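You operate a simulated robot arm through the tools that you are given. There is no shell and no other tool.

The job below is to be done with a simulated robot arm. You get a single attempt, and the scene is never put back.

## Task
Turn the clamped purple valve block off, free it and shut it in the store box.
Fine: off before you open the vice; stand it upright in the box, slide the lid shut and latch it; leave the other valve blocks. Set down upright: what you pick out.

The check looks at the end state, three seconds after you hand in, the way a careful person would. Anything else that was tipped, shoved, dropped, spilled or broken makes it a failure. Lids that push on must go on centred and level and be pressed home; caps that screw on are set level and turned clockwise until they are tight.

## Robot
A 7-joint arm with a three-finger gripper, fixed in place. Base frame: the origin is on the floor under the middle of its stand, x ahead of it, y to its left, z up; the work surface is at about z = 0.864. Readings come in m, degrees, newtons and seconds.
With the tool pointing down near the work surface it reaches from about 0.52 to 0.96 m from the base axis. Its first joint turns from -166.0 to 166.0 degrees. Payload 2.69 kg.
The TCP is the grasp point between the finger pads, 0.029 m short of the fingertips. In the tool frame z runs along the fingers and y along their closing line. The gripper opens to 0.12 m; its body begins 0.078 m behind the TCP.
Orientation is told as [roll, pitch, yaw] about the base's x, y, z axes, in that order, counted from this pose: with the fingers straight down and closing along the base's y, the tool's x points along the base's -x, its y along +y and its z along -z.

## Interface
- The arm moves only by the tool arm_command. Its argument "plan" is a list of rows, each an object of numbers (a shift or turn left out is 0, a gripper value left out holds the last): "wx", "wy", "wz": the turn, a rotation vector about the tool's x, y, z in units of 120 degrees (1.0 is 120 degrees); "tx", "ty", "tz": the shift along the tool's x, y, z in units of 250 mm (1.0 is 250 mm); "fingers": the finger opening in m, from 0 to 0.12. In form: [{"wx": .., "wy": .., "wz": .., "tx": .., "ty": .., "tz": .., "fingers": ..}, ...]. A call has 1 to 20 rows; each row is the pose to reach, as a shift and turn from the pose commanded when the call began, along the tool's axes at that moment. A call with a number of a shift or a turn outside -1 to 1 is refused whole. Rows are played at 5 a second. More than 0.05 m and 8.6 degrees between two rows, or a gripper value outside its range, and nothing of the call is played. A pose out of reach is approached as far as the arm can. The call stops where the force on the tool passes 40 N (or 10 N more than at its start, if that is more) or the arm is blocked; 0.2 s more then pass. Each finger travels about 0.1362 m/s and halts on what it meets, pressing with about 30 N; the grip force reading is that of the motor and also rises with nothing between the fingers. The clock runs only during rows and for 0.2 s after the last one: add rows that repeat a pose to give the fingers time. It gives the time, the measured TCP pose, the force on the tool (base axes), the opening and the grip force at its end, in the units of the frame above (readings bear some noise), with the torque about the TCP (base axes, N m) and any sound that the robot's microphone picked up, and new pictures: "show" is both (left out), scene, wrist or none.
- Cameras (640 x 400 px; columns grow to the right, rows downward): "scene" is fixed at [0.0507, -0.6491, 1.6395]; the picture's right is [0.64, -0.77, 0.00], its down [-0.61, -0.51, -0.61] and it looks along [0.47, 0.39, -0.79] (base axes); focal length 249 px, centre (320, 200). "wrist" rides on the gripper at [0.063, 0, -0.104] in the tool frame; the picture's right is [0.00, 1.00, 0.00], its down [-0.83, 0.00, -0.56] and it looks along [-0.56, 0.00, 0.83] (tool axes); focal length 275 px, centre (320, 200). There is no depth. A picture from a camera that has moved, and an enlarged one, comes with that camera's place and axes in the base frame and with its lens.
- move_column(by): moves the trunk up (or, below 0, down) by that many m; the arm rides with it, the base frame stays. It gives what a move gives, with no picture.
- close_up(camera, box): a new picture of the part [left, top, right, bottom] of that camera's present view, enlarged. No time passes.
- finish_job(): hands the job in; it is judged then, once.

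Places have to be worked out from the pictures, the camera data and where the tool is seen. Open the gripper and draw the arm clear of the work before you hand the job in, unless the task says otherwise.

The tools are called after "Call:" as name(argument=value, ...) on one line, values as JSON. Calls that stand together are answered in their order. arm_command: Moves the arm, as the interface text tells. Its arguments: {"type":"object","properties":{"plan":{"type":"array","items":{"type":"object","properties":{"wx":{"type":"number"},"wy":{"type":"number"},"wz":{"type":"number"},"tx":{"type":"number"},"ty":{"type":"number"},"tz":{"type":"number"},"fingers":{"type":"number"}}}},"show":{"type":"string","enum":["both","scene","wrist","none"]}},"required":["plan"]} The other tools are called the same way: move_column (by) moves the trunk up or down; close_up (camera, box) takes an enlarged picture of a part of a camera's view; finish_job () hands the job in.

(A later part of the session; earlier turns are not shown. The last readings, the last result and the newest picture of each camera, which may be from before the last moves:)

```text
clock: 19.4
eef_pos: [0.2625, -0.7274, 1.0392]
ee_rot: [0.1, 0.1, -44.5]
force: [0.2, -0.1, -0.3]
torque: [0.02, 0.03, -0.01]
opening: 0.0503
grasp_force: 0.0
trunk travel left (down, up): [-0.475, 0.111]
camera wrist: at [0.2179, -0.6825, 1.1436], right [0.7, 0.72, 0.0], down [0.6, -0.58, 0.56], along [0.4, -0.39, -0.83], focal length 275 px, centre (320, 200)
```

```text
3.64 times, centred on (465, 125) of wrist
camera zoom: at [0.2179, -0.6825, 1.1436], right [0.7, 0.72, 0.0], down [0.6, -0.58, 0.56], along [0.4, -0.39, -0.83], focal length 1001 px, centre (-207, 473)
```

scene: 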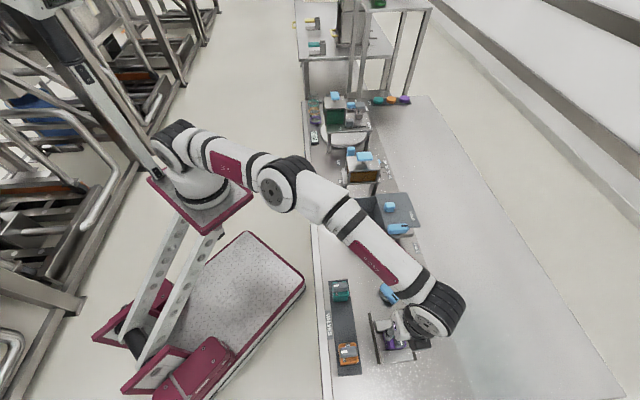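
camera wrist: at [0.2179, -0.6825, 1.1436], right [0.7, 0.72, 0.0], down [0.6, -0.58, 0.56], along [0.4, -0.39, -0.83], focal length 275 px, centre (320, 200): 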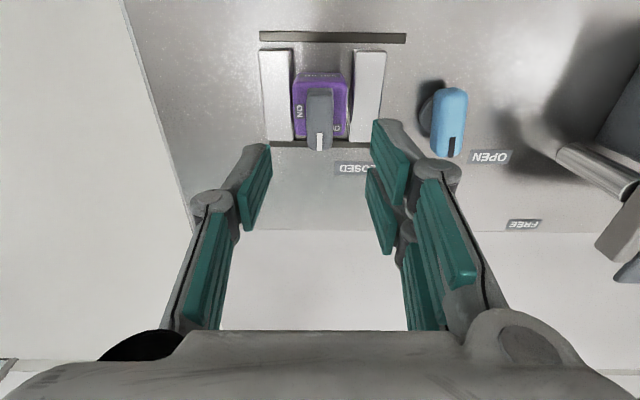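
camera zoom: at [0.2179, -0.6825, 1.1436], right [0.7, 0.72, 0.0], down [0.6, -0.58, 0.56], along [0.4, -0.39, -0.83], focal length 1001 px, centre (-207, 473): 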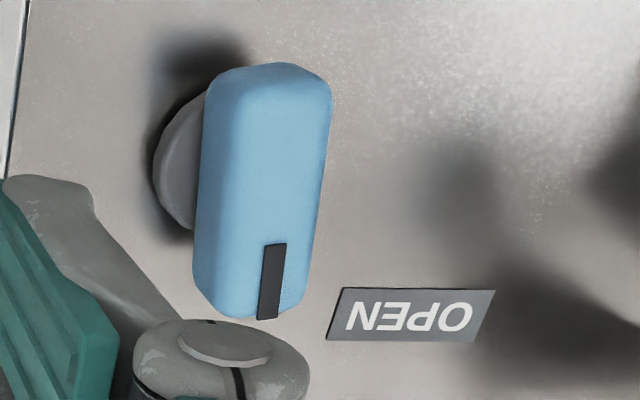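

Purple is clearly OFF now. The vice handle sits at roughly e1'=-0.223, e2'=0.713 with its top at z≈0.91, part-way toward OPEN, so I go above it with the fingers straddling it.

Call:
arm_command(plan=[{"ty": 0.15, "tx": -0.02, "wz": -0.03, "fingers": 0.055}, {"ty": 0.3, "tx": -0.043, "wz": -0.06}, {"ty": 0.449, "tx": -0.064, "tz": 0.05, "wz": -0.083}, {"ty": 0.449, "tx": -0.064, "tz": 0.157, "wz": -0.083}, {"ty": 0.449, "tx": -0.064, "tz": 0.157, "wz": -0.083}], show="wrist")

Call:
close_up(camera="wrist", box=[220, 60, 420, 220])

```text
clock: 20.6
eef_pos: [0.3546, -0.6576, 1.0001]
ee_rot: [0.0, -0.1, -34.5]
force: [0.4, 0.0, -0.4]
torque: [0.02, 0.0, 0.06]
opening: 0.0548
grasp_force: 0.1
trunk travel left (down, up): [-0.475, 0.111]
camera wrist: at [0.3019, -0.6214, 1.1047], right [0.56, 0.83, 0.0], down [0.69, -0.47, 0.56], along [0.46, -0.31, -0.83], focal length 275 px, centre (320, 200)
```

wrist: 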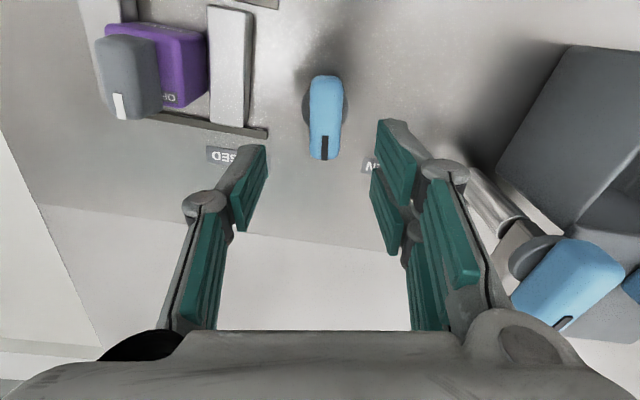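

```text
2.50 times, centred on (320, 140) of wrist
camera zoom: at [0.3019, -0.6214, 1.1047], right [0.56, 0.83, 0.0], down [0.69, -0.47, 0.56], along [0.46, -0.31, -0.83], focal length 688 px, centre (320, 350)
```

zoom: 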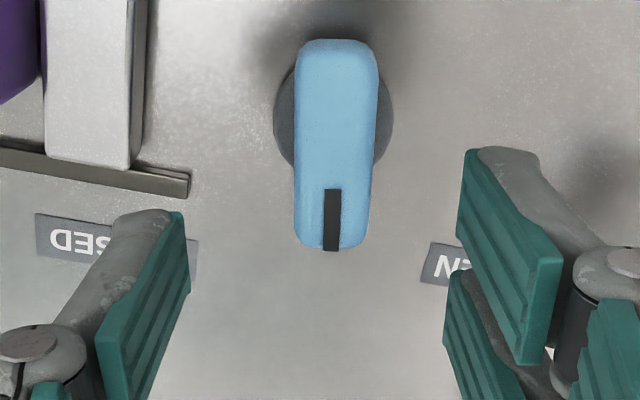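

The handle sits about 4 mm to the +y side of the TCP and is well aligned with it. I correct for that and descend around the handle, with the tips stopping at z≈0.893.

Call:
arm_command(plan=[{"ty": 0.015, "tx": 0.01, "tz": 0.1}, {"ty": 0.015, "tx": 0.01, "tz": 0.2}, {"ty": 0.015, "tx": 0.01, "tz": 0.312}, {"ty": 0.015, "tx": 0.01, "tz": 0.312}], show="wrist")

Call:
close_up(camera="wrist", box=[220, 90, 420, 250])

```text
clock: 21.6
eef_pos: [0.3535, -0.6547, 0.921]
ee_rot: [0.0, 0.1, -34.5]
force: [-0.7, -0.3, 0.2]
torque: [-0.03, -0.01, 0.01]
opening: 0.055
grasp_force: 0.1
trunk travel left (down, up): [-0.475, 0.111]
camera wrist: at [0.3011, -0.6183, 1.0262], right [0.56, 0.83, 0.0], down [0.69, -0.47, 0.56], along [0.46, -0.31, -0.83], focal length 275 px, centre (320, 200)
```

wrist: 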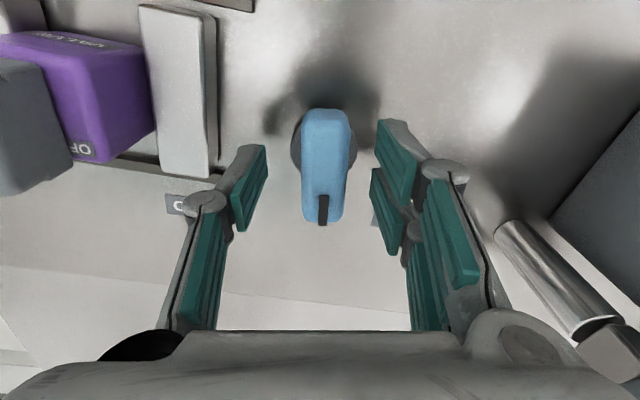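

```text
2.50 times, centred on (320, 170) of wrist
camera zoom: at [0.3011, -0.6183, 1.0262], right [0.56, 0.83, 0.0], down [0.69, -0.47, 0.56], along [0.46, -0.31, -0.83], focal length 688 px, centre (320, 275)
```

zoom: 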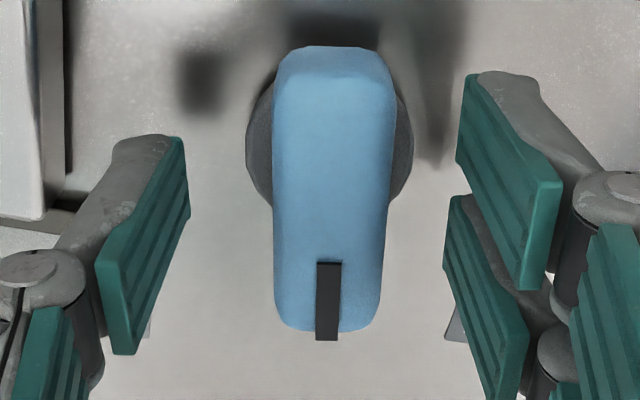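

The handle is well centred, so I close on it.

Call:
arm_command(plan=[{"ty": 0.008, "fingers": 0.04}, {"ty": 0.008, "fingers": 0.02}, {"ty": 0.008, "fingers": 0.012}, {"ty": 0.008, "fingers": 0.012}], show="wrist")

```text
clock: 22.6
eef_pos: [0.3544, -0.6525, 0.9227]
ee_rot: [-0.1, 0.0, -34.5]
force: [-0.1, 2.9, -0.7]
torque: [0.02, -0.11, 0.01]
opening: 0.0237
grasp_force: 45.1
trunk travel left (down, up): [-0.475, 0.111]
camera wrist: at [0.3024, -0.6165, 1.0268], right [0.56, 0.83, 0.0], down [0.69, -0.47, 0.56], along [0.46, -0.31, -0.83], focal length 275 px, centre (320, 200)
```

wrist: 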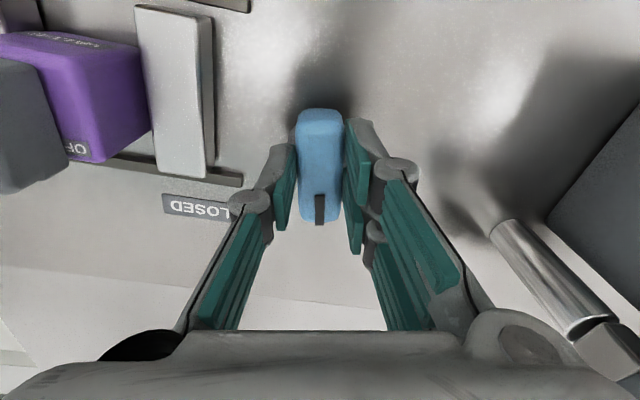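

Gripped at 24 mm. I turn the handle counter-clockwise toward OPEN in small steps, watching the torque.

Call:
arm_command(plan=[{"wz": -0.05, "fingers": 0.012}, {"wz": -0.1}, {"wz": -0.15}, {"wz": -0.2}, {"wz": -0.2}], show="wrist")

```text
clock: 23.8
eef_pos: [0.3545, -0.6519, 0.9241]
ee_rot: [-0.1, 0.1, -10.5]
force: [0.4, -15.3, -8.6]
torque: [-0.49, 0.52, -0.05]
opening: 0.0239
grasp_force: 45.2
trunk travel left (down, up): [-0.475, 0.111]
camera wrist: at [0.292, -0.6415, 1.0267], right [0.18, 0.98, 0.0], down [0.82, -0.15, 0.56], along [0.55, -0.1, -0.83], focal length 275 px, centre (320, 200)
```

wrist: 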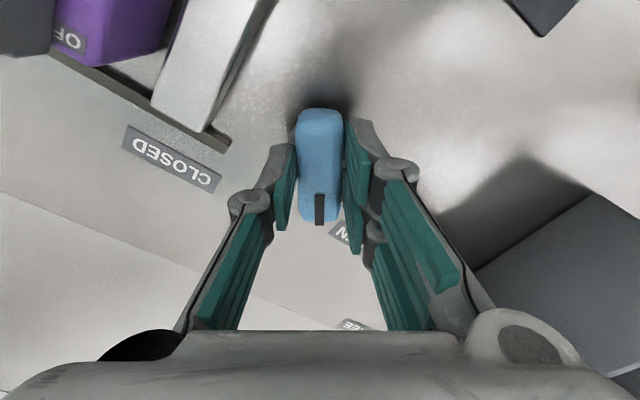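

The jaw has moved toward the rail end. There's a 15 N side force because the pivot is slightly off the TCP. I ease 2 mm sideways and continue a few degrees.

Call:
arm_command(plan=[{"ty": -0.008, "wz": 0.0, "fingers": 0.012}, {"ty": -0.01, "wz": -0.035}, {"ty": -0.012, "wz": -0.07}, {"ty": -0.012, "wz": -0.07}], show="wrist")

```text
clock: 24.8
eef_pos: [0.354, -0.6534, 0.9232]
ee_rot: [0.2, 0.0, -2.0]
force: [0.3, 4.0, 1.0]
torque: [0.4, -0.35, -0.01]
opening: 0.024
grasp_force: 45.0
trunk travel left (down, up): [-0.475, 0.111]
camera wrist: at [0.291, -0.6519, 1.0268], right [0.03, 1.0, 0.0], down [0.83, -0.03, 0.56], along [0.56, -0.01, -0.83], focal length 275 px, centre (320, 200)
```

wrist: 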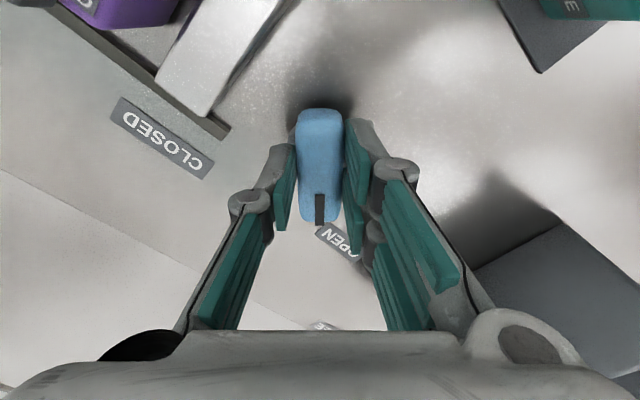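

It's still turning freely, and OPEN lies a little further round. I continue in small steps.

Call:
arm_command(plan=[{"wz": -0.035, "fingers": 0.012}, {"wz": -0.07}, {"wz": -0.07}], show="wrist")

```text
clock: 25.6
eef_pos: [0.3545, -0.6556, 0.9223]
ee_rot: [0.0, 0.0, 6.4]
force: [1.7, 5.2, 0.9]
torque: [0.08, 0.43, 0.06]
opening: 0.0241
grasp_force: 45.1
trunk travel left (down, up): [-0.475, 0.111]
camera wrist: at [0.2914, -0.6612, 1.0269], right [-0.12, 0.99, 0.0], down [0.83, 0.1, 0.56], along [0.55, 0.06, -0.83], focal length 275 px, centre (320, 200)
```

wrist: 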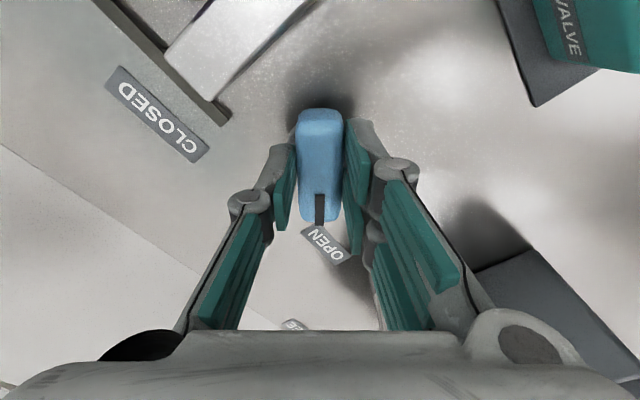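

The handle is still following freely, with OPEN just ahead of the pointer. I turn another 8°.

Call:
arm_command(plan=[{"wz": -0.035, "fingers": 0.012}, {"wz": -0.07}, {"wz": -0.07}], show="wrist")

```text
clock: 26.4
eef_pos: [0.3542, -0.6542, 0.9228]
ee_rot: [-0.1, 0.0, 14.7]
force: [2.2, 3.1, -2.0]
torque: [-0.03, 0.37, 0.01]
opening: 0.0238
grasp_force: 44.9
trunk travel left (down, up): [-0.475, 0.111]
camera wrist: at [0.2931, -0.6705, 1.0268], right [-0.26, 0.97, 0.0], down [0.8, 0.22, 0.56], along [0.54, 0.14, -0.83], focal length 275 px, centre (320, 200)
```

wrist: 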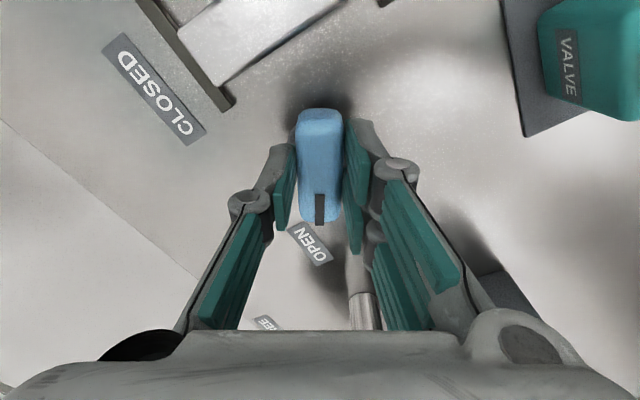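

I check the jaw gap in close-up and nudge a little further to find the stop.

Call:
arm_command(plan=[{"wz": -0.025, "fingers": 0.012}, {"wz": -0.05}, {"wz": -0.05}], show="wrist")

Call:
close_up(camera="wrist", box=[90, 0, 370, 260])

Call:
close_up(camera="scene", box=[350, 270, 440, 380])

```text
clock: 27.2
eef_pos: [0.3547, -0.6549, 0.9229]
ee_rot: [0.1, 0.0, 20.6]
force: [-0.6, 3.9, -5.1]
torque: [0.22, -0.59, -1.95]
opening: 0.0257
grasp_force: 44.9
trunk travel left (down, up): [-0.475, 0.111]
camera wrist: at [0.2947, -0.6767, 1.0269], right [-0.36, 0.93, 0.0], down [0.78, 0.3, 0.56], along [0.52, 0.2, -0.83], focal length 275 px, centre (320, 200)
```

wrist: 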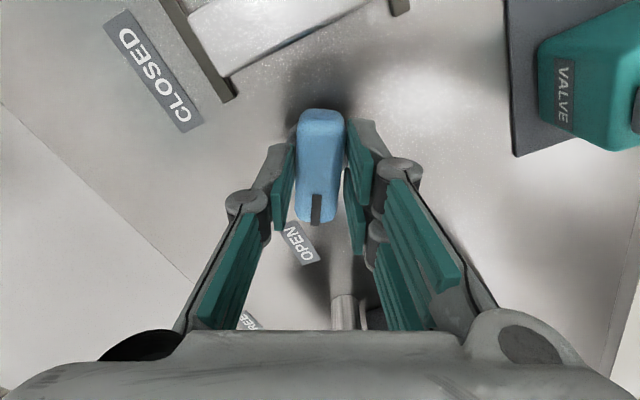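

```text
1.54 times, centred on (230, 130) of wrist
camera zoom: at [0.2947, -0.6767, 1.0269], right [-0.36, 0.93, 0.0], down [0.78, 0.3, 0.56], along [0.52, 0.2, -0.83], focal length 424 px, centre (458, 308)
```

zoom: 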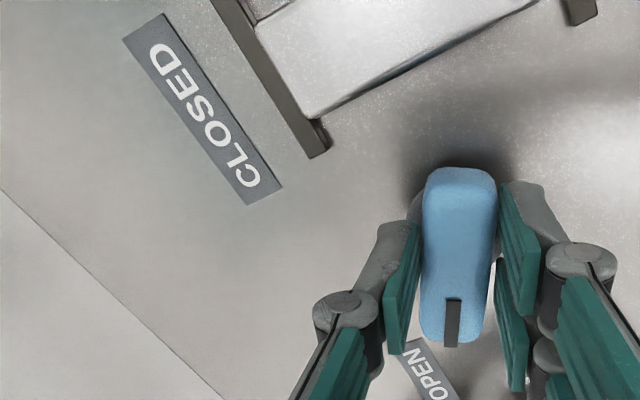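

```text
3.64 times, centred on (395, 325) of scene
camera zoom: at [0.0507, -0.6491, 1.6395], right [0.64, -0.77, 0.0], down [-0.61, -0.51, -0.61], along [0.47, 0.39, -0.79], focal length 905 px, centre (47, -254)
```

zoom: 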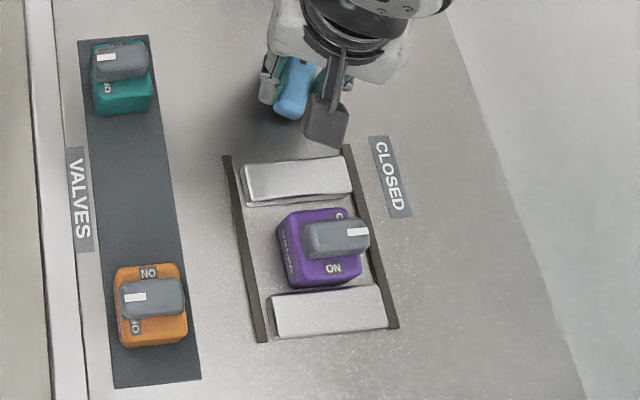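

The stop is clear: torque rose to -1.95 Nm and both jaws are well clear of the block. I relieve the twist, release the handle and rise.

Call:
arm_command(plan=[{"wz": 0.035, "fingers": 0.012}, {"wz": 0.035, "fingers": 0.03}, {"wz": 0.035, "fingers": 0.05}, {"wz": 0.035, "fingers": 0.055}, {"wz": 0.035, "tz": -0.1}, {"wz": 0.035, "tz": -0.25}, {"wz": 0.035, "tz": -0.4}], show="wrist")

```text
clock: 28.8
eef_pos: [0.3534, -0.6549, 1.0235]
ee_rot: [0.1, -0.1, 16.5]
force: [0.1, -0.7, -1.0]
torque: [0.01, 0.0, 0.01]
opening: 0.055
grasp_force: 0.1
trunk travel left (down, up): [-0.475, 0.111]
camera wrist: at [0.2928, -0.6715, 1.128], right [-0.29, 0.96, 0.0], down [0.8, 0.24, 0.56], along [0.53, 0.16, -0.83], focal length 275 px, centre (320, 200)
```

wrist: 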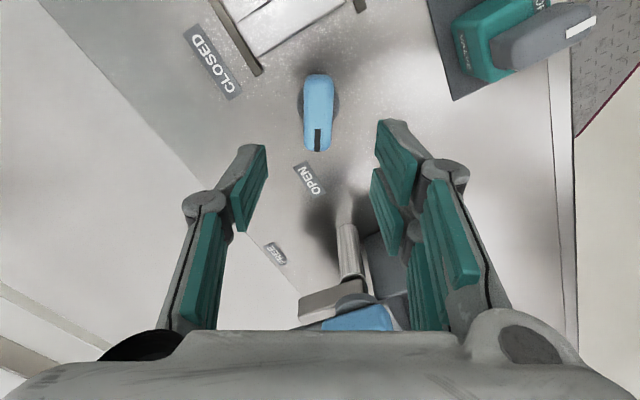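

The handle is released at OPEN. Now I rise and swing over to the store box to study its opening, lid and latch before carrying the block there.

Call:
arm_command(plan=[{"tz": -0.18, "wz": 0.05}, {"tx": -0.05, "ty": 0.1, "tz": -0.33, "wz": 0.11}, {"tx": -0.1, "ty": 0.2, "tz": -0.47, "wz": 0.17}, {"tx": -0.17, "ty": 0.34, "tz": -0.57, "wz": 0.23}, {"tx": -0.23, "ty": 0.48, "tz": -0.65, "wz": 0.29}, {"tx": -0.29, "ty": 0.62, "tz": -0.7, "wz": 0.35}, {"tx": -0.35, "ty": 0.76, "tz": -0.72, "wz": 0.41}, {"tx": -0.41, "ty": 0.89, "tz": -0.72, "wz": 0.465}, {"tx": -0.459, "ty": 0.986, "tz": -0.72, "wz": 0.5125}], show="both")

Call:
close_up(camera="wrist", box=[240, 60, 440, 260])

Call:
close_up(camera="scene", box=[350, 280, 440, 370])

```text
clock: 30.8
eef_pos: [0.3938, -0.3867, 1.2047]
ee_rot: [-0.1, 0.0, -45.1]
force: [0.6, -0.8, -0.4]
torque: [0.05, -0.01, -0.03]
opening: 0.0549
grasp_force: 0.0
trunk travel left (down, up): [-0.475, 0.111]
camera wrist: at [0.3487, -0.3411, 1.3079], right [0.71, 0.71, 0.0], down [0.59, -0.59, 0.56], along [0.39, -0.39, -0.83], focal length 275 px, centre (320, 200)
```

scene: 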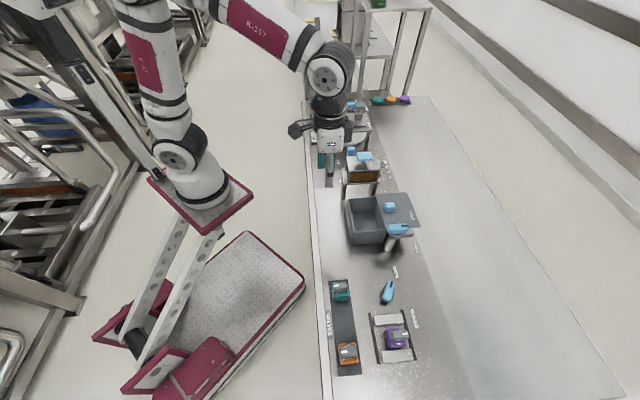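
wrist: 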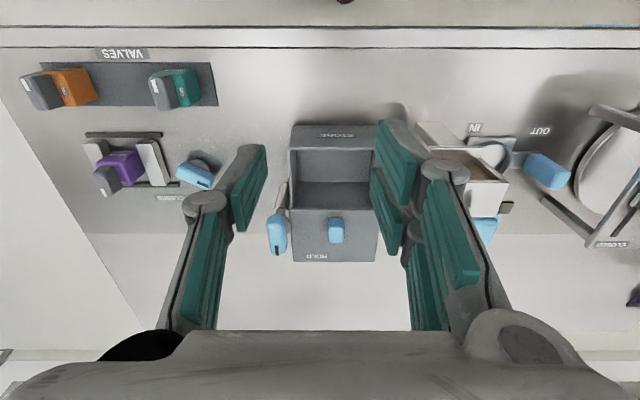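

```text
2.00 times, centred on (340, 160) of wrist
camera zoom: at [0.3487, -0.3411, 1.3079], right [0.71, 0.71, 0.0], down [0.59, -0.59, 0.56], along [0.39, -0.39, -0.83], focal length 551 px, centre (280, 280)
```

zoom: 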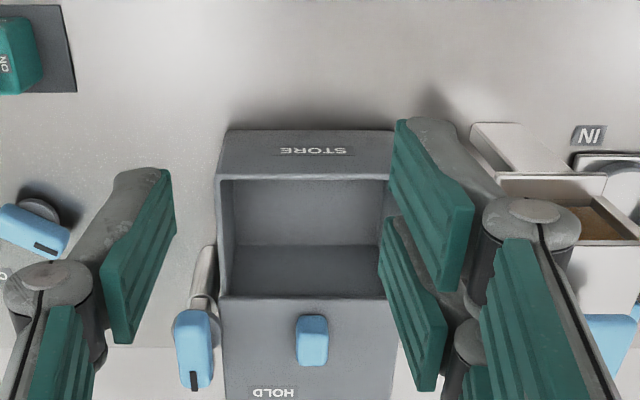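

```text
4.44 times, centred on (395, 325) of scene
camera zoom: at [0.0507, -0.6491, 1.6395], right [0.64, -0.77, 0.0], down [-0.61, -0.51, -0.61], along [0.47, 0.39, -0.79], focal length 1106 px, centre (-13, -356)
```

zoom: 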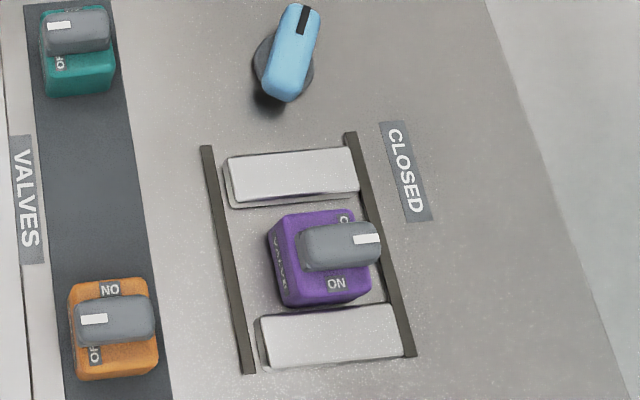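

From here I use bench axes at exactly 45°, with a along the bench and b outward. The box spans about a=-0.04..0.10, b=0.64..0.745 with its rim at z≈0.956. The lid is slid outward with its knob at (0.03, 0.76), and the latch points outward to FREE. I go back for the block now.

Call:
arm_command(plan=[{"ty": -0.14, "tx": -0.06}, {"ty": -0.29, "tx": -0.12}, {"ty": -0.44, "tx": -0.18}, {"ty": -0.59, "tx": -0.25}, {"ty": -0.74, "tx": -0.32}, {"ty": -0.88, "tx": -0.38}], show="none")

Call:
arm_command(plan=[{"ty": -0.12, "tx": -0.05, "tz": 0.1}, {"ty": -0.24, "tx": -0.11, "tz": 0.22}, {"ty": -0.36, "tx": -0.17, "tz": 0.36}, {"ty": -0.455, "tx": -0.213, "tz": 0.52}, {"ty": -0.455, "tx": -0.213, "tz": 0.66, "fingers": 0.05}], show="wrist")

Call:
close_up(camera="wrist", box=[240, 30, 400, 190])

```text
clock: 32.2
eef_pos: [0.3104, -0.609, 1.2023]
ee_rot: [-0.1, 0.0, -44.9]
force: [1.3, 1.3, 0.4]
torque: [-0.05, -0.01, 0.0]
opening: 0.0548
grasp_force: 0.0
trunk travel left (down, up): [-0.475, 0.111]
```

```text
clock: 33.4
eef_pos: [0.2627, -0.7275, 1.0363]
ee_rot: [0.1, 0.0, -45.0]
force: [-0.2, 0.8, -0.3]
torque: [-0.04, 0.04, 0.0]
opening: 0.0503
grasp_force: 0.1
trunk travel left (down, up): [-0.475, 0.111]
camera wrist: at [0.2173, -0.6816, 1.1411], right [0.7, 0.71, 0.0], down [0.59, -0.58, 0.56], along [0.4, -0.39, -0.83], focal length 275 px, centre (320, 200)
```

wrist: 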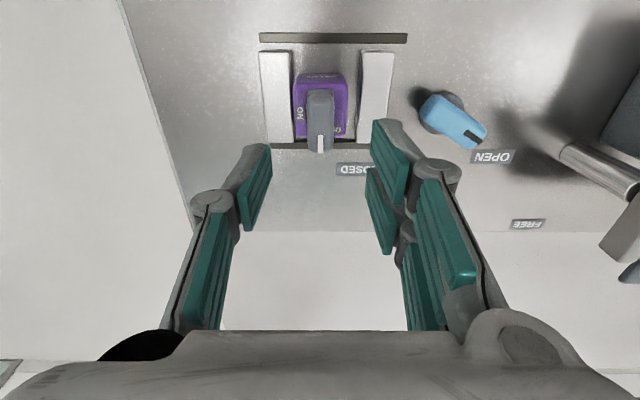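

```text
2.50 times, centred on (320, 110) of wrist
camera zoom: at [0.2173, -0.6816, 1.1411], right [0.7, 0.71, 0.0], down [0.59, -0.58, 0.56], along [0.4, -0.39, -0.83], focal length 688 px, centre (320, 425)
```

zoom: 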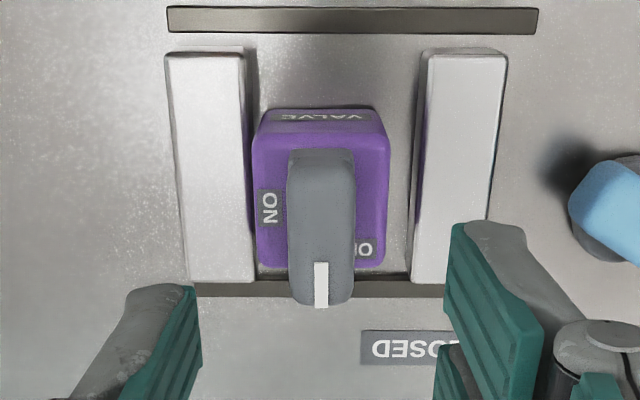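

The block stands free between the opened jaws with its lever centred under the TCP. I descend and grip the lever across its width, which is a shallow grip that also suits the box.

Call:
arm_command(plan=[{"tx": -0.01, "tz": 0.1, "fingers": 0.045}, {"tx": -0.01, "tz": 0.2}, {"tx": -0.01, "tz": 0.28}, {"tx": -0.01, "tz": 0.317}, {"tx": -0.01, "tz": 0.317, "fingers": 0.03}, {"tx": -0.01, "tz": 0.317, "fingers": 0.01}, {"tx": -0.01, "tz": 0.317, "fingers": 0.008}, {"tx": -0.01, "tz": 0.317, "fingers": 0.008}], show="wrist")

Call:
close_up(camera="wrist", box=[220, 50, 420, 240])

```text
clock: 35.2
eef_pos: [0.2651, -0.7286, 0.957]
ee_rot: [0.0, 0.0, -45.1]
force: [0.6, 0.0, 0.5]
torque: [-0.02, 0.0, 0.02]
opening: 0.0192
grasp_force: 30.2
trunk travel left (down, up): [-0.475, 0.111]
camera wrist: at [0.2201, -0.6842, 1.0619], right [0.7, 0.71, 0.0], down [0.59, -0.59, 0.56], along [0.39, -0.39, -0.83], focal length 275 px, centre (320, 200)
```

wrist: 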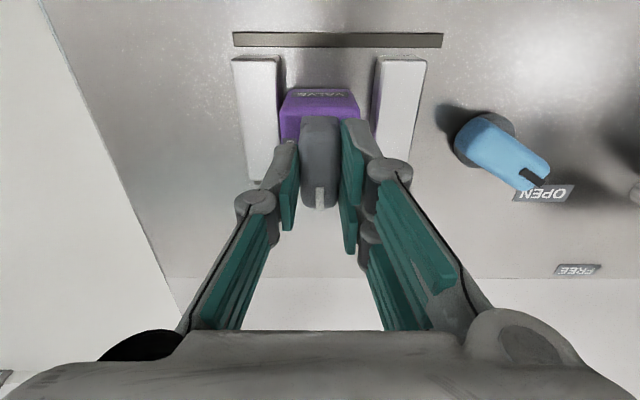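

```text
2.11 times, centred on (320, 145) of wrist
camera zoom: at [0.2201, -0.6842, 1.0619], right [0.7, 0.71, 0.0], down [0.59, -0.59, 0.56], along [0.39, -0.39, -0.83], focal length 580 px, centre (320, 316)
```

zoom: 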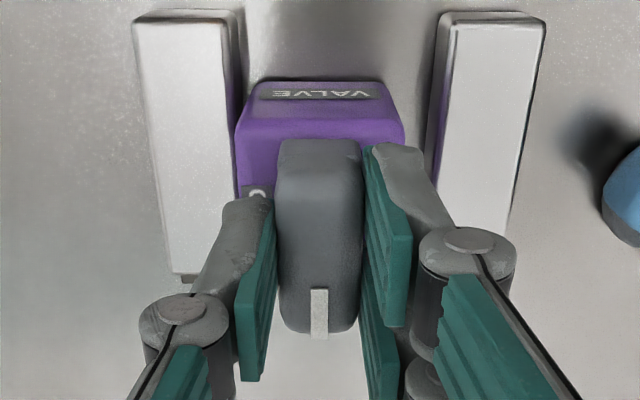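

The lever is gripped. I lift a little, easing away from the fixed jaw, and check that the block comes up level.

Call:
arm_command(plan=[{"tz": -0.02, "ty": 0.008, "fingers": 0.008}, {"tz": -0.06, "ty": 0.012}, {"tz": -0.12, "ty": 0.012}, {"tz": -0.12, "ty": 0.012}], show="both")

Call:
close_up(camera="scene", box=[360, 290, 440, 370])

Call:
close_up(camera="wrist", box=[220, 50, 420, 240])

```text
clock: 36.2
eef_pos: [0.2673, -0.7249, 0.9893]
ee_rot: [0.0, 0.0, -44.9]
force: [1.3, 0.0, -2.1]
torque: [0.03, 0.01, 0.01]
opening: 0.0193
grasp_force: 29.8
trunk travel left (down, up): [-0.475, 0.111]
camera wrist: at [0.2218, -0.6816, 1.0924], right [0.7, 0.71, 0.0], down [0.59, -0.59, 0.56], along [0.39, -0.39, -0.83], focal length 275 px, centre (320, 200)
```

scene: 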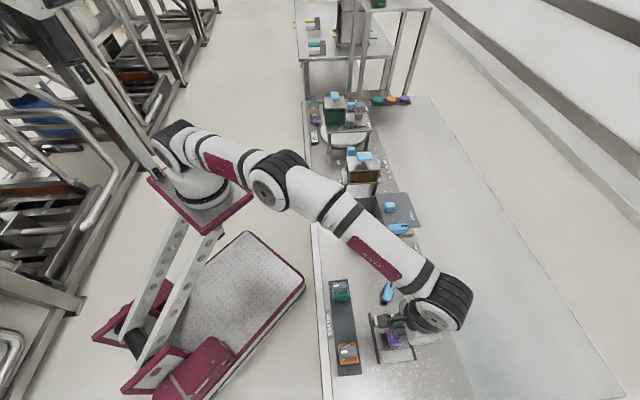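
wrist: 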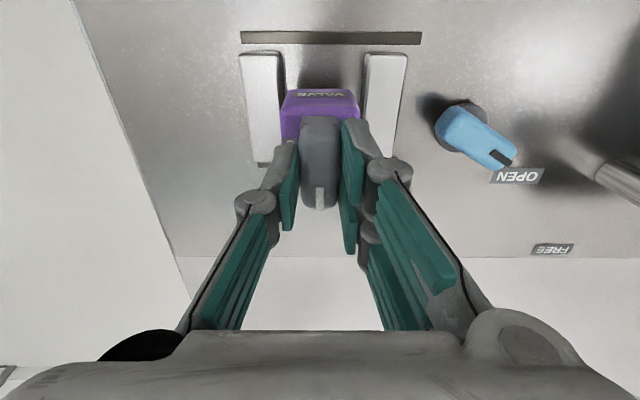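

```text
5.00 times, centred on (400, 330) of scene
camera zoom: at [0.0507, -0.6491, 1.6395], right [0.64, -0.77, 0.0], down [-0.61, -0.51, -0.61], along [0.47, 0.39, -0.79], focal length 1244 px, centre (-80, -450)
```

zoom: 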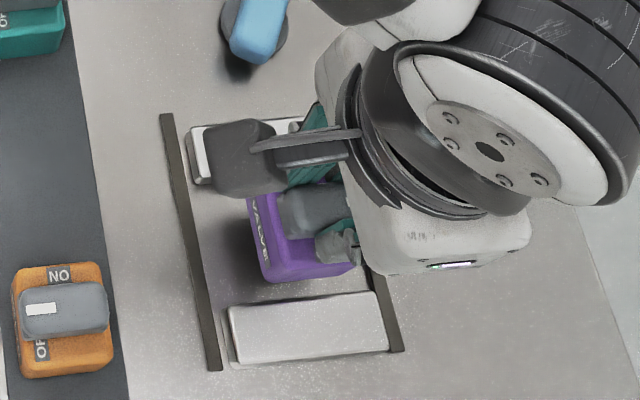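

```text
2.11 times, centred on (320, 145) of wrist
camera zoom: at [0.2218, -0.6816, 1.0924], right [0.7, 0.71, 0.0], down [0.59, -0.59, 0.56], along [0.39, -0.39, -0.83], focal length 580 px, centre (320, 316)
```

zoom: 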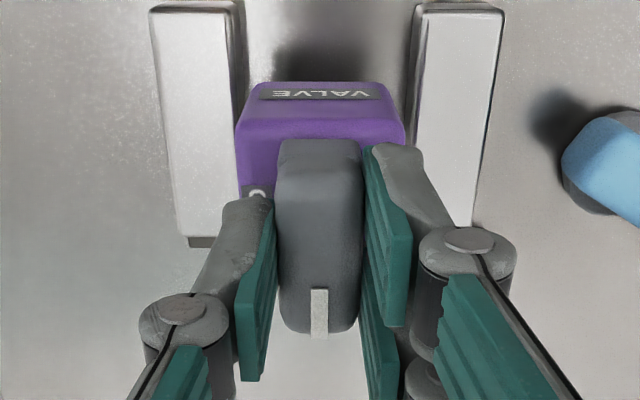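

The block is hanging level at about 2 N. I raise it well clear and carry it along the bench toward the box.

Call:
arm_command(plan=[{"tz": -0.16, "fingers": 0.008}, {"tz": -0.34}, {"tz": -0.5}, {"tz": -0.64}, {"tz": -0.64, "ty": 0.14}, {"tz": -0.64, "ty": 0.3}, {"tz": -0.64, "ty": 0.46}, {"tz": -0.64, "ty": 0.62}, {"tz": -0.64, "ty": 0.76}], show="wrist")

```text
clock: 38.2
eef_pos: [0.4224, -0.6743, 1.1732]
ee_rot: [0.0, 0.1, -45.1]
force: [-1.1, -0.7, -1.9]
torque: [0.01, -0.07, -0.05]
opening: 0.0191
grasp_force: 30.0
out of reach, approached as far as the arm can: row 4, 5, 6, 7, 8, 9
trunk travel left (down, up): [-0.475, 0.111]
camera wrist: at [0.3779, -0.6297, 1.2769], right [0.7, 0.71, 0.0], down [0.59, -0.59, 0.55], along [0.39, -0.39, -0.83], focal length 275 px, centre (320, 200)
```

wrist: 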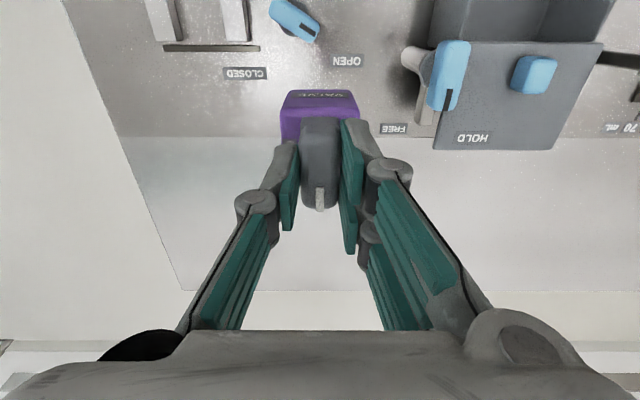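

The arm drifted outward (b≈0.776) at a reach limit, but the block is still held well. I pull inward first, then move along to above the box opening at about a=0.03, b=0.69.

Call:
arm_command(plan=[{"tx": 0.12, "fingers": 0.008}, {"tx": 0.24, "tz": 0.04}, {"tx": 0.342, "tz": 0.08, "ty": 0.06}, {"tx": 0.342, "tz": 0.1, "ty": 0.2}, {"tx": 0.342, "tz": 0.12, "ty": 0.36}, {"tx": 0.342, "tz": 0.14, "ty": 0.52}, {"tx": 0.342, "tz": 0.14, "ty": 0.68}, {"tx": 0.342, "tz": 0.14, "ty": 0.832}], show="both")

Call:
close_up(camera="scene", box=[320, 140, 450, 270])

```text
clock: 40.0
eef_pos: [0.5943, -0.5929, 1.1782]
ee_rot: [0.1, 0.2, -45.0]
force: [-1.2, -0.9, -2.3]
torque: [0.09, -0.1, -0.01]
opening: 0.0192
grasp_force: 30.1
out of reach, approached as far as the arm can: row 1, 2, 3, 4, 5, 6, 7, 8
trunk travel left (down, up): [-0.475, 0.111]
camera wrist: at [0.5503, -0.5494, 1.2814], right [0.71, 0.71, 0.0], down [0.59, -0.59, 0.55], along [0.39, -0.39, -0.83], focal length 275 px, centre (320, 200)
```

scene: 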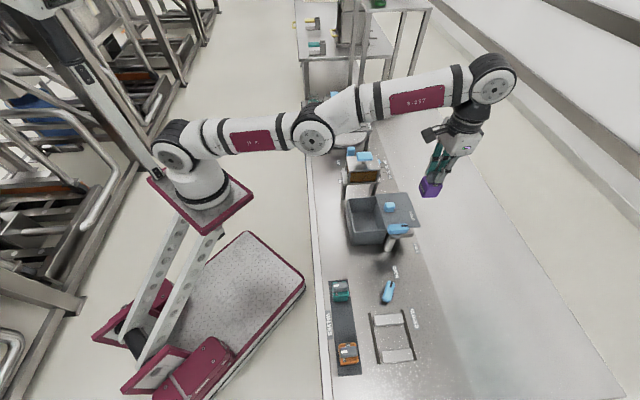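
wrist: 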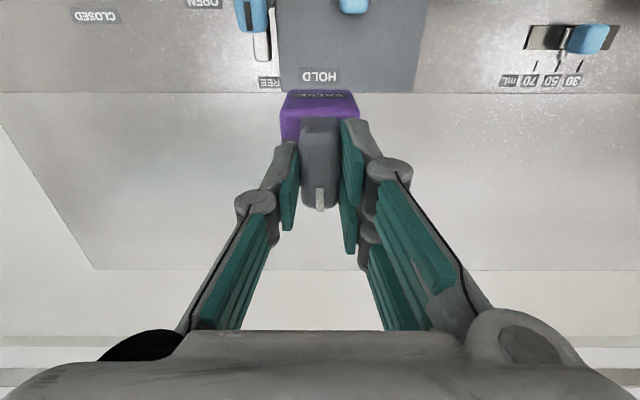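

```text
3.08 times, centred on (385, 205) of scene
camera zoom: at [0.0507, -0.6491, 1.6395], right [0.64, -0.77, 0.0], down [-0.61, -0.51, -0.61], along [0.47, 0.39, -0.79], focal length 766 px, centre (120, 185)
```

zoom: 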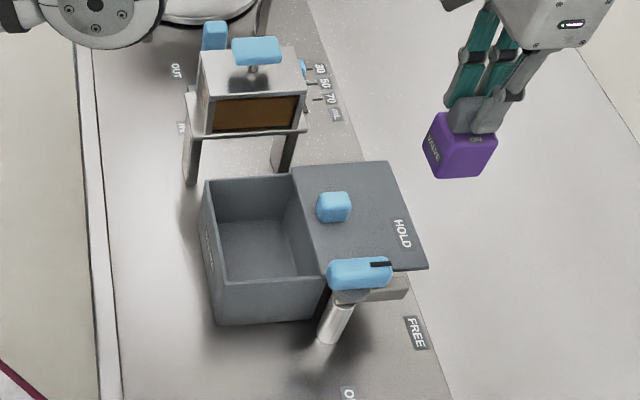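

The block is still held level, but the arm went outward (b≈0.84), probably because the forearm slopes up and a wrist joint is at its limit. Raising the trunk puts the shoulder higher, so the same tool height becomes an easier pose.

Call:
move_column(by=0.1)

```text
clock: 41.3
eef_pos: [0.4859, -0.597, 1.2743]
ee_rot: [0.1, 0.0, -45.0]
force: [0.6, -0.7, -2.3]
torque: [0.0, 0.0, -0.03]
opening: 0.0193
grasp_force: 30.0
trunk travel left (down, up): [-0.575, 0.011]
```

The trunk is up and the arm settled at a=-0.079, b=0.766, z=1.274. I make a small inward and downward move to see whether it tracks properly now.

Call:
arm_command(plan=[{"tx": 0.04, "tz": 0.04, "fingers": 0.008}, {"tx": 0.08, "tz": 0.08}], show="both")

```text
clock: 41.9
eef_pos: [0.4707, -0.5842, 1.2559]
ee_rot: [0.0, 0.0, -45.0]
force: [0.3, -0.6, -1.2]
torque: [0.01, 0.02, 0.02]
opening: 0.019
grasp_force: 30.1
trunk travel left (down, up): [-0.575, 0.011]
camera wrist: at [0.4254, -0.5394, 1.3594], right [0.7, 0.71, 0.0], down [0.59, -0.58, 0.56], along [0.4, -0.39, -0.83], focal length 275 px, centre (320, 200)
```

scene: 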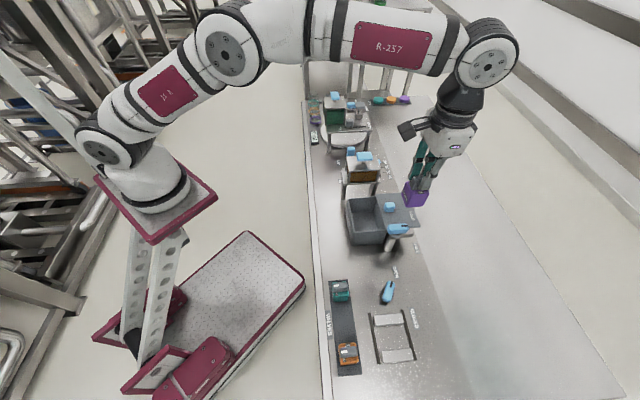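
wrist: 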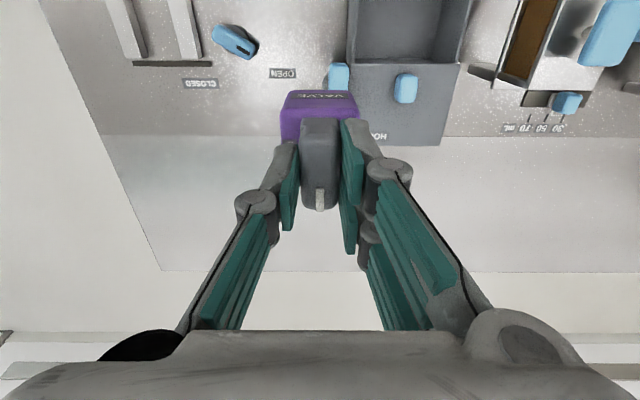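

The arm is in a good elbow-up pose now and tracks correctly. I move to above the box opening (a=0.03, b=0.69) at z≈1.15.

Call:
arm_command(plan=[{"tx": 0.08, "ty": 0.1, "fingers": 0.008}, {"tx": 0.16, "ty": 0.22}, {"tx": 0.224, "ty": 0.34, "tz": 0.06}, {"tx": 0.224, "ty": 0.441, "tz": 0.18}, {"tx": 0.224, "ty": 0.441, "tz": 0.32}, {"tx": 0.224, "ty": 0.441, "tz": 0.42}, {"tx": 0.224, "ty": 0.441, "tz": 0.42}], show="both")

Call:
close_up(camera="scene", box=[320, 140, 450, 270])

Call:
close_up(camera="wrist", box=[220, 0, 420, 160])

```text
clock: 43.5
eef_pos: [0.5093, -0.4669, 1.1497]
ee_rot: [-0.2, 0.1, -44.9]
force: [-0.1, 0.8, -1.1]
torque: [0.0, -0.01, 0.01]
opening: 0.0194
grasp_force: 29.9
trunk travel left (down, up): [-0.575, 0.011]
camera wrist: at [0.4636, -0.4221, 1.254], right [0.7, 0.71, 0.0], down [0.59, -0.58, 0.56], along [0.4, -0.39, -0.83], focal length 275 px, centre (320, 200)
```

scene: 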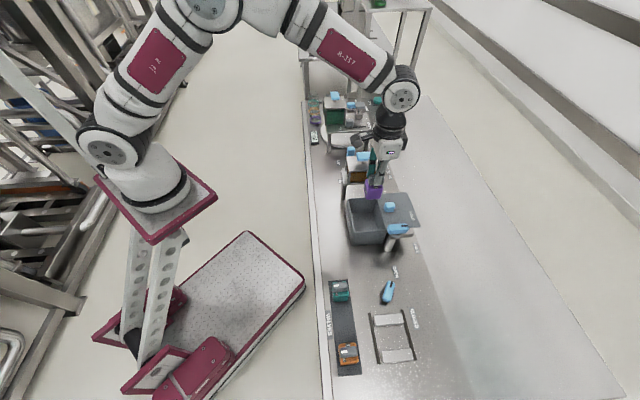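
wrist: 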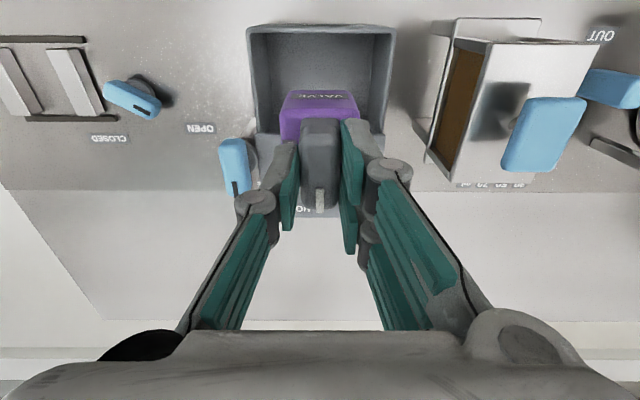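

```text
3.08 times, centred on (385, 205) of scene
camera zoom: at [0.0507, -0.6491, 1.6395], right [0.64, -0.77, 0.0], down [-0.61, -0.51, -0.61], along [0.47, 0.39, -0.79], focal length 766 px, centre (120, 185)
```

zoom: 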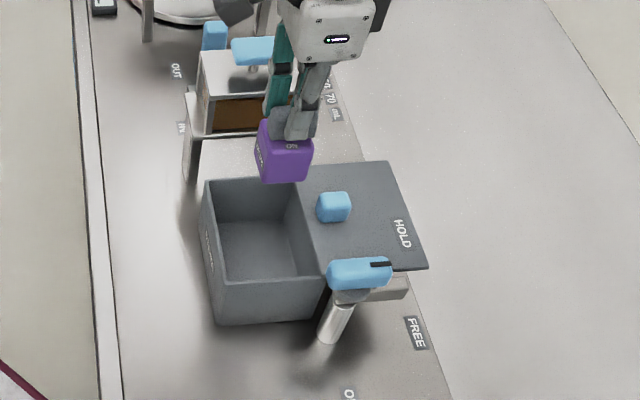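

```text
2.50 times, centred on (320, 80) of wrist
camera zoom: at [0.4636, -0.4221, 1.254], right [0.7, 0.71, 0.0], down [0.59, -0.58, 0.56], along [0.4, -0.39, -0.83], focal length 688 px, centre (320, 500)
```

zoom: 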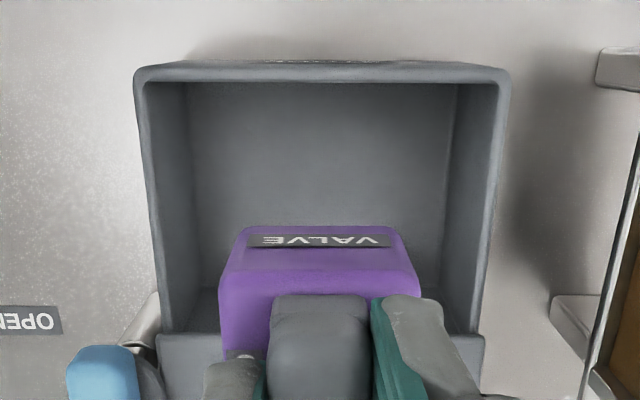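

The box rim is at z≈0.964 with the opening b≈0.641..0.735, centred at a=0.030. The TCP is at a=0.030, b=0.690, so I lower the block to just above the floor and check.

Call:
arm_command(plan=[{"tz": 0.14, "fingers": 0.008}, {"tz": 0.28}, {"tz": 0.42}, {"tz": 0.52}, {"tz": 0.6}, {"tz": 0.64}], show="both")

Call:
close_up(camera="scene", box=[330, 160, 430, 260])

Call:
close_up(camera="wrist", box=[180, 20, 460, 260])

```text
clock: 44.9
eef_pos: [0.5092, -0.4663, 0.9898]
ee_rot: [0.0, 0.1, -44.9]
force: [-0.4, 0.1, -2.5]
torque: [-0.02, -0.01, 0.01]
opening: 0.0192
grasp_force: 30.0
trunk travel left (down, up): [-0.575, 0.011]
camera wrist: at [0.4643, -0.4221, 1.0946], right [0.7, 0.71, 0.0], down [0.59, -0.58, 0.56], along [0.4, -0.39, -0.83], focal length 275 px, centre (320, 200)
```

scene: 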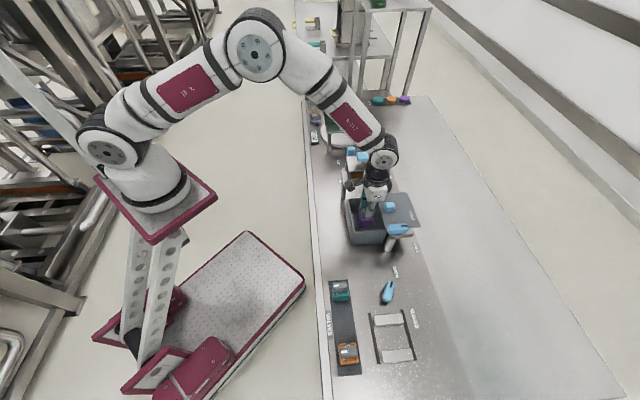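
wrist: 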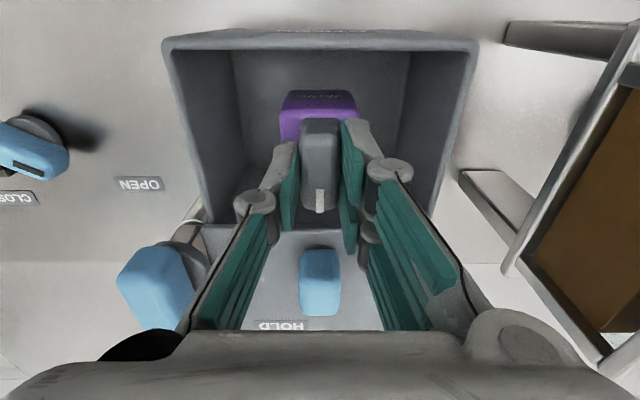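

```text
4.00 times, centred on (380, 210) of scene
camera zoom: at [0.0507, -0.6491, 1.6395], right [0.64, -0.77, 0.0], down [-0.61, -0.51, -0.61], along [0.47, 0.39, -0.79], focal length 995 px, centre (80, 160)
```

zoom: 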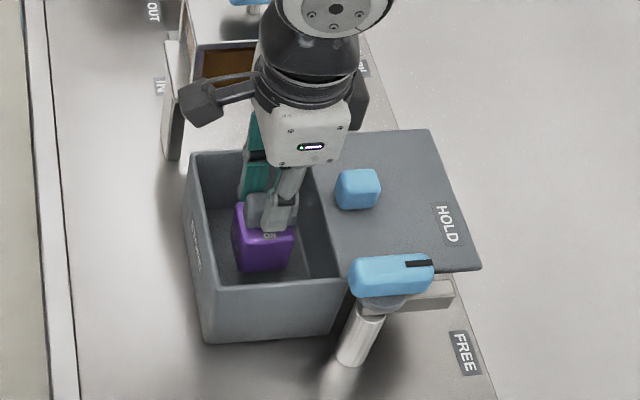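

```text
1.67 times, centred on (320, 140) of wrist
camera zoom: at [0.4643, -0.4221, 1.0946], right [0.7, 0.71, 0.0], down [0.59, -0.58, 0.56], along [0.4, -0.39, -0.83], focal length 459 px, centre (320, 300)
```

zoom: 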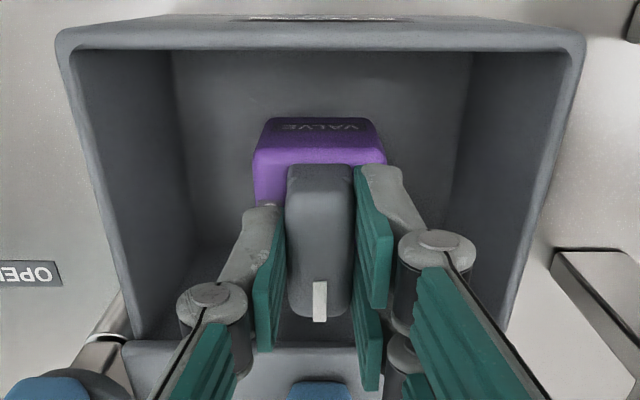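

There's good clearance on all sides. I lower gently toward the floor, expecting contact around TCP z≈0.96.

Call:
arm_command(plan=[{"tz": 0.03, "fingers": 0.008}, {"tz": 0.06}, {"tz": 0.085}, {"tz": 0.095}], show="none")

```text
clock: 45.9
eef_pos: [0.5094, -0.4671, 0.9672]
ee_rot: [0.0, 0.0, -45.0]
force: [0.2, -0.3, -2.0]
torque: [-0.01, 0.02, 0.03]
opening: 0.0194
grasp_force: 30.0
trunk travel left (down, up): [-0.575, 0.011]
```

No contact yet at 0.967, so I continue in 1.5 mm steps.

Call:
arm_command(plan=[{"tz": 0.006, "fingers": 0.008}, {"tz": 0.012}, {"tz": 0.018}, {"tz": 0.018}], show="none")

```text
clock: 46.9
eef_pos: [0.5082, -0.4657, 0.9635]
ee_rot: [0.0, -0.1, -45.0]
force: [-0.8, 1.3, 9.7]
torque: [0.21, 0.12, -0.05]
opening: 0.0192
grasp_force: 30.2
trunk travel left (down, up): [-0.575, 0.011]
```

The block is on the floor, with 9.7 N of contact at z=0.9635. I ease off, open the fingers slightly and look before lifting.

Call:
arm_command(plan=[{"tz": -0.004, "fingers": 0.008}, {"tz": -0.004, "fingers": 0.025}, {"tz": -0.004, "fingers": 0.035}, {"tz": -0.004, "fingers": 0.04}, {"tz": -0.004, "fingers": 0.04}], show="wrist")

Call:
close_up(camera="wrist", box=[180, 20, 460, 260])

```text
clock: 48.1
eef_pos: [0.5081, -0.4667, 0.9627]
ee_rot: [0.0, 0.0, -45.0]
force: [-0.2, 0.7, -0.2]
torque: [-0.01, 0.02, 0.02]
opening: 0.0399
grasp_force: 0.0
trunk travel left (down, up): [-0.575, 0.011]
camera wrist: at [0.4637, -0.4219, 1.0675], right [0.7, 0.71, 0.0], down [0.59, -0.58, 0.56], along [0.39, -0.39, -0.83], focal length 275 px, centre (320, 200)
```

wrist: 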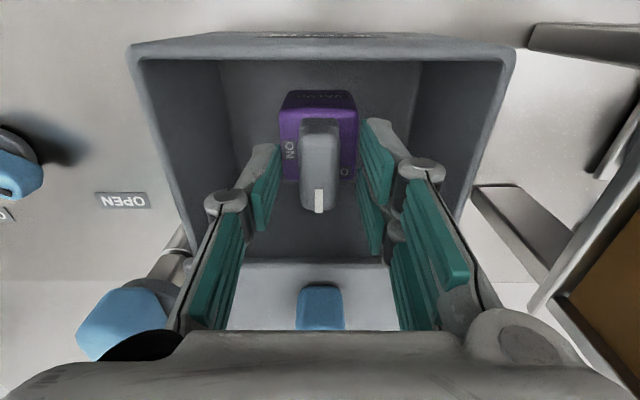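

```text
1.67 times, centred on (320, 140) of wrist
camera zoom: at [0.4637, -0.4219, 1.0675], right [0.7, 0.71, 0.0], down [0.59, -0.58, 0.56], along [0.39, -0.39, -0.83], focal length 459 px, centre (320, 300)
```

zoom: 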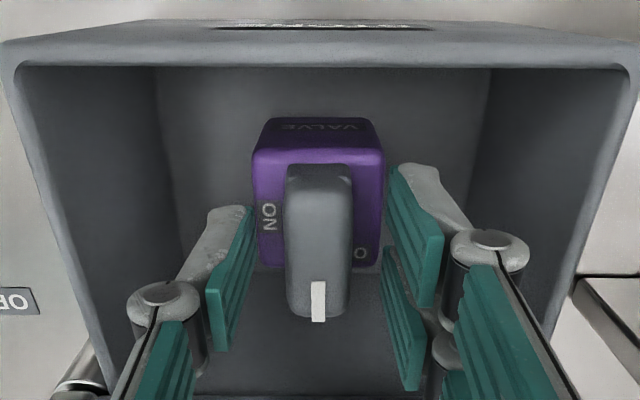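

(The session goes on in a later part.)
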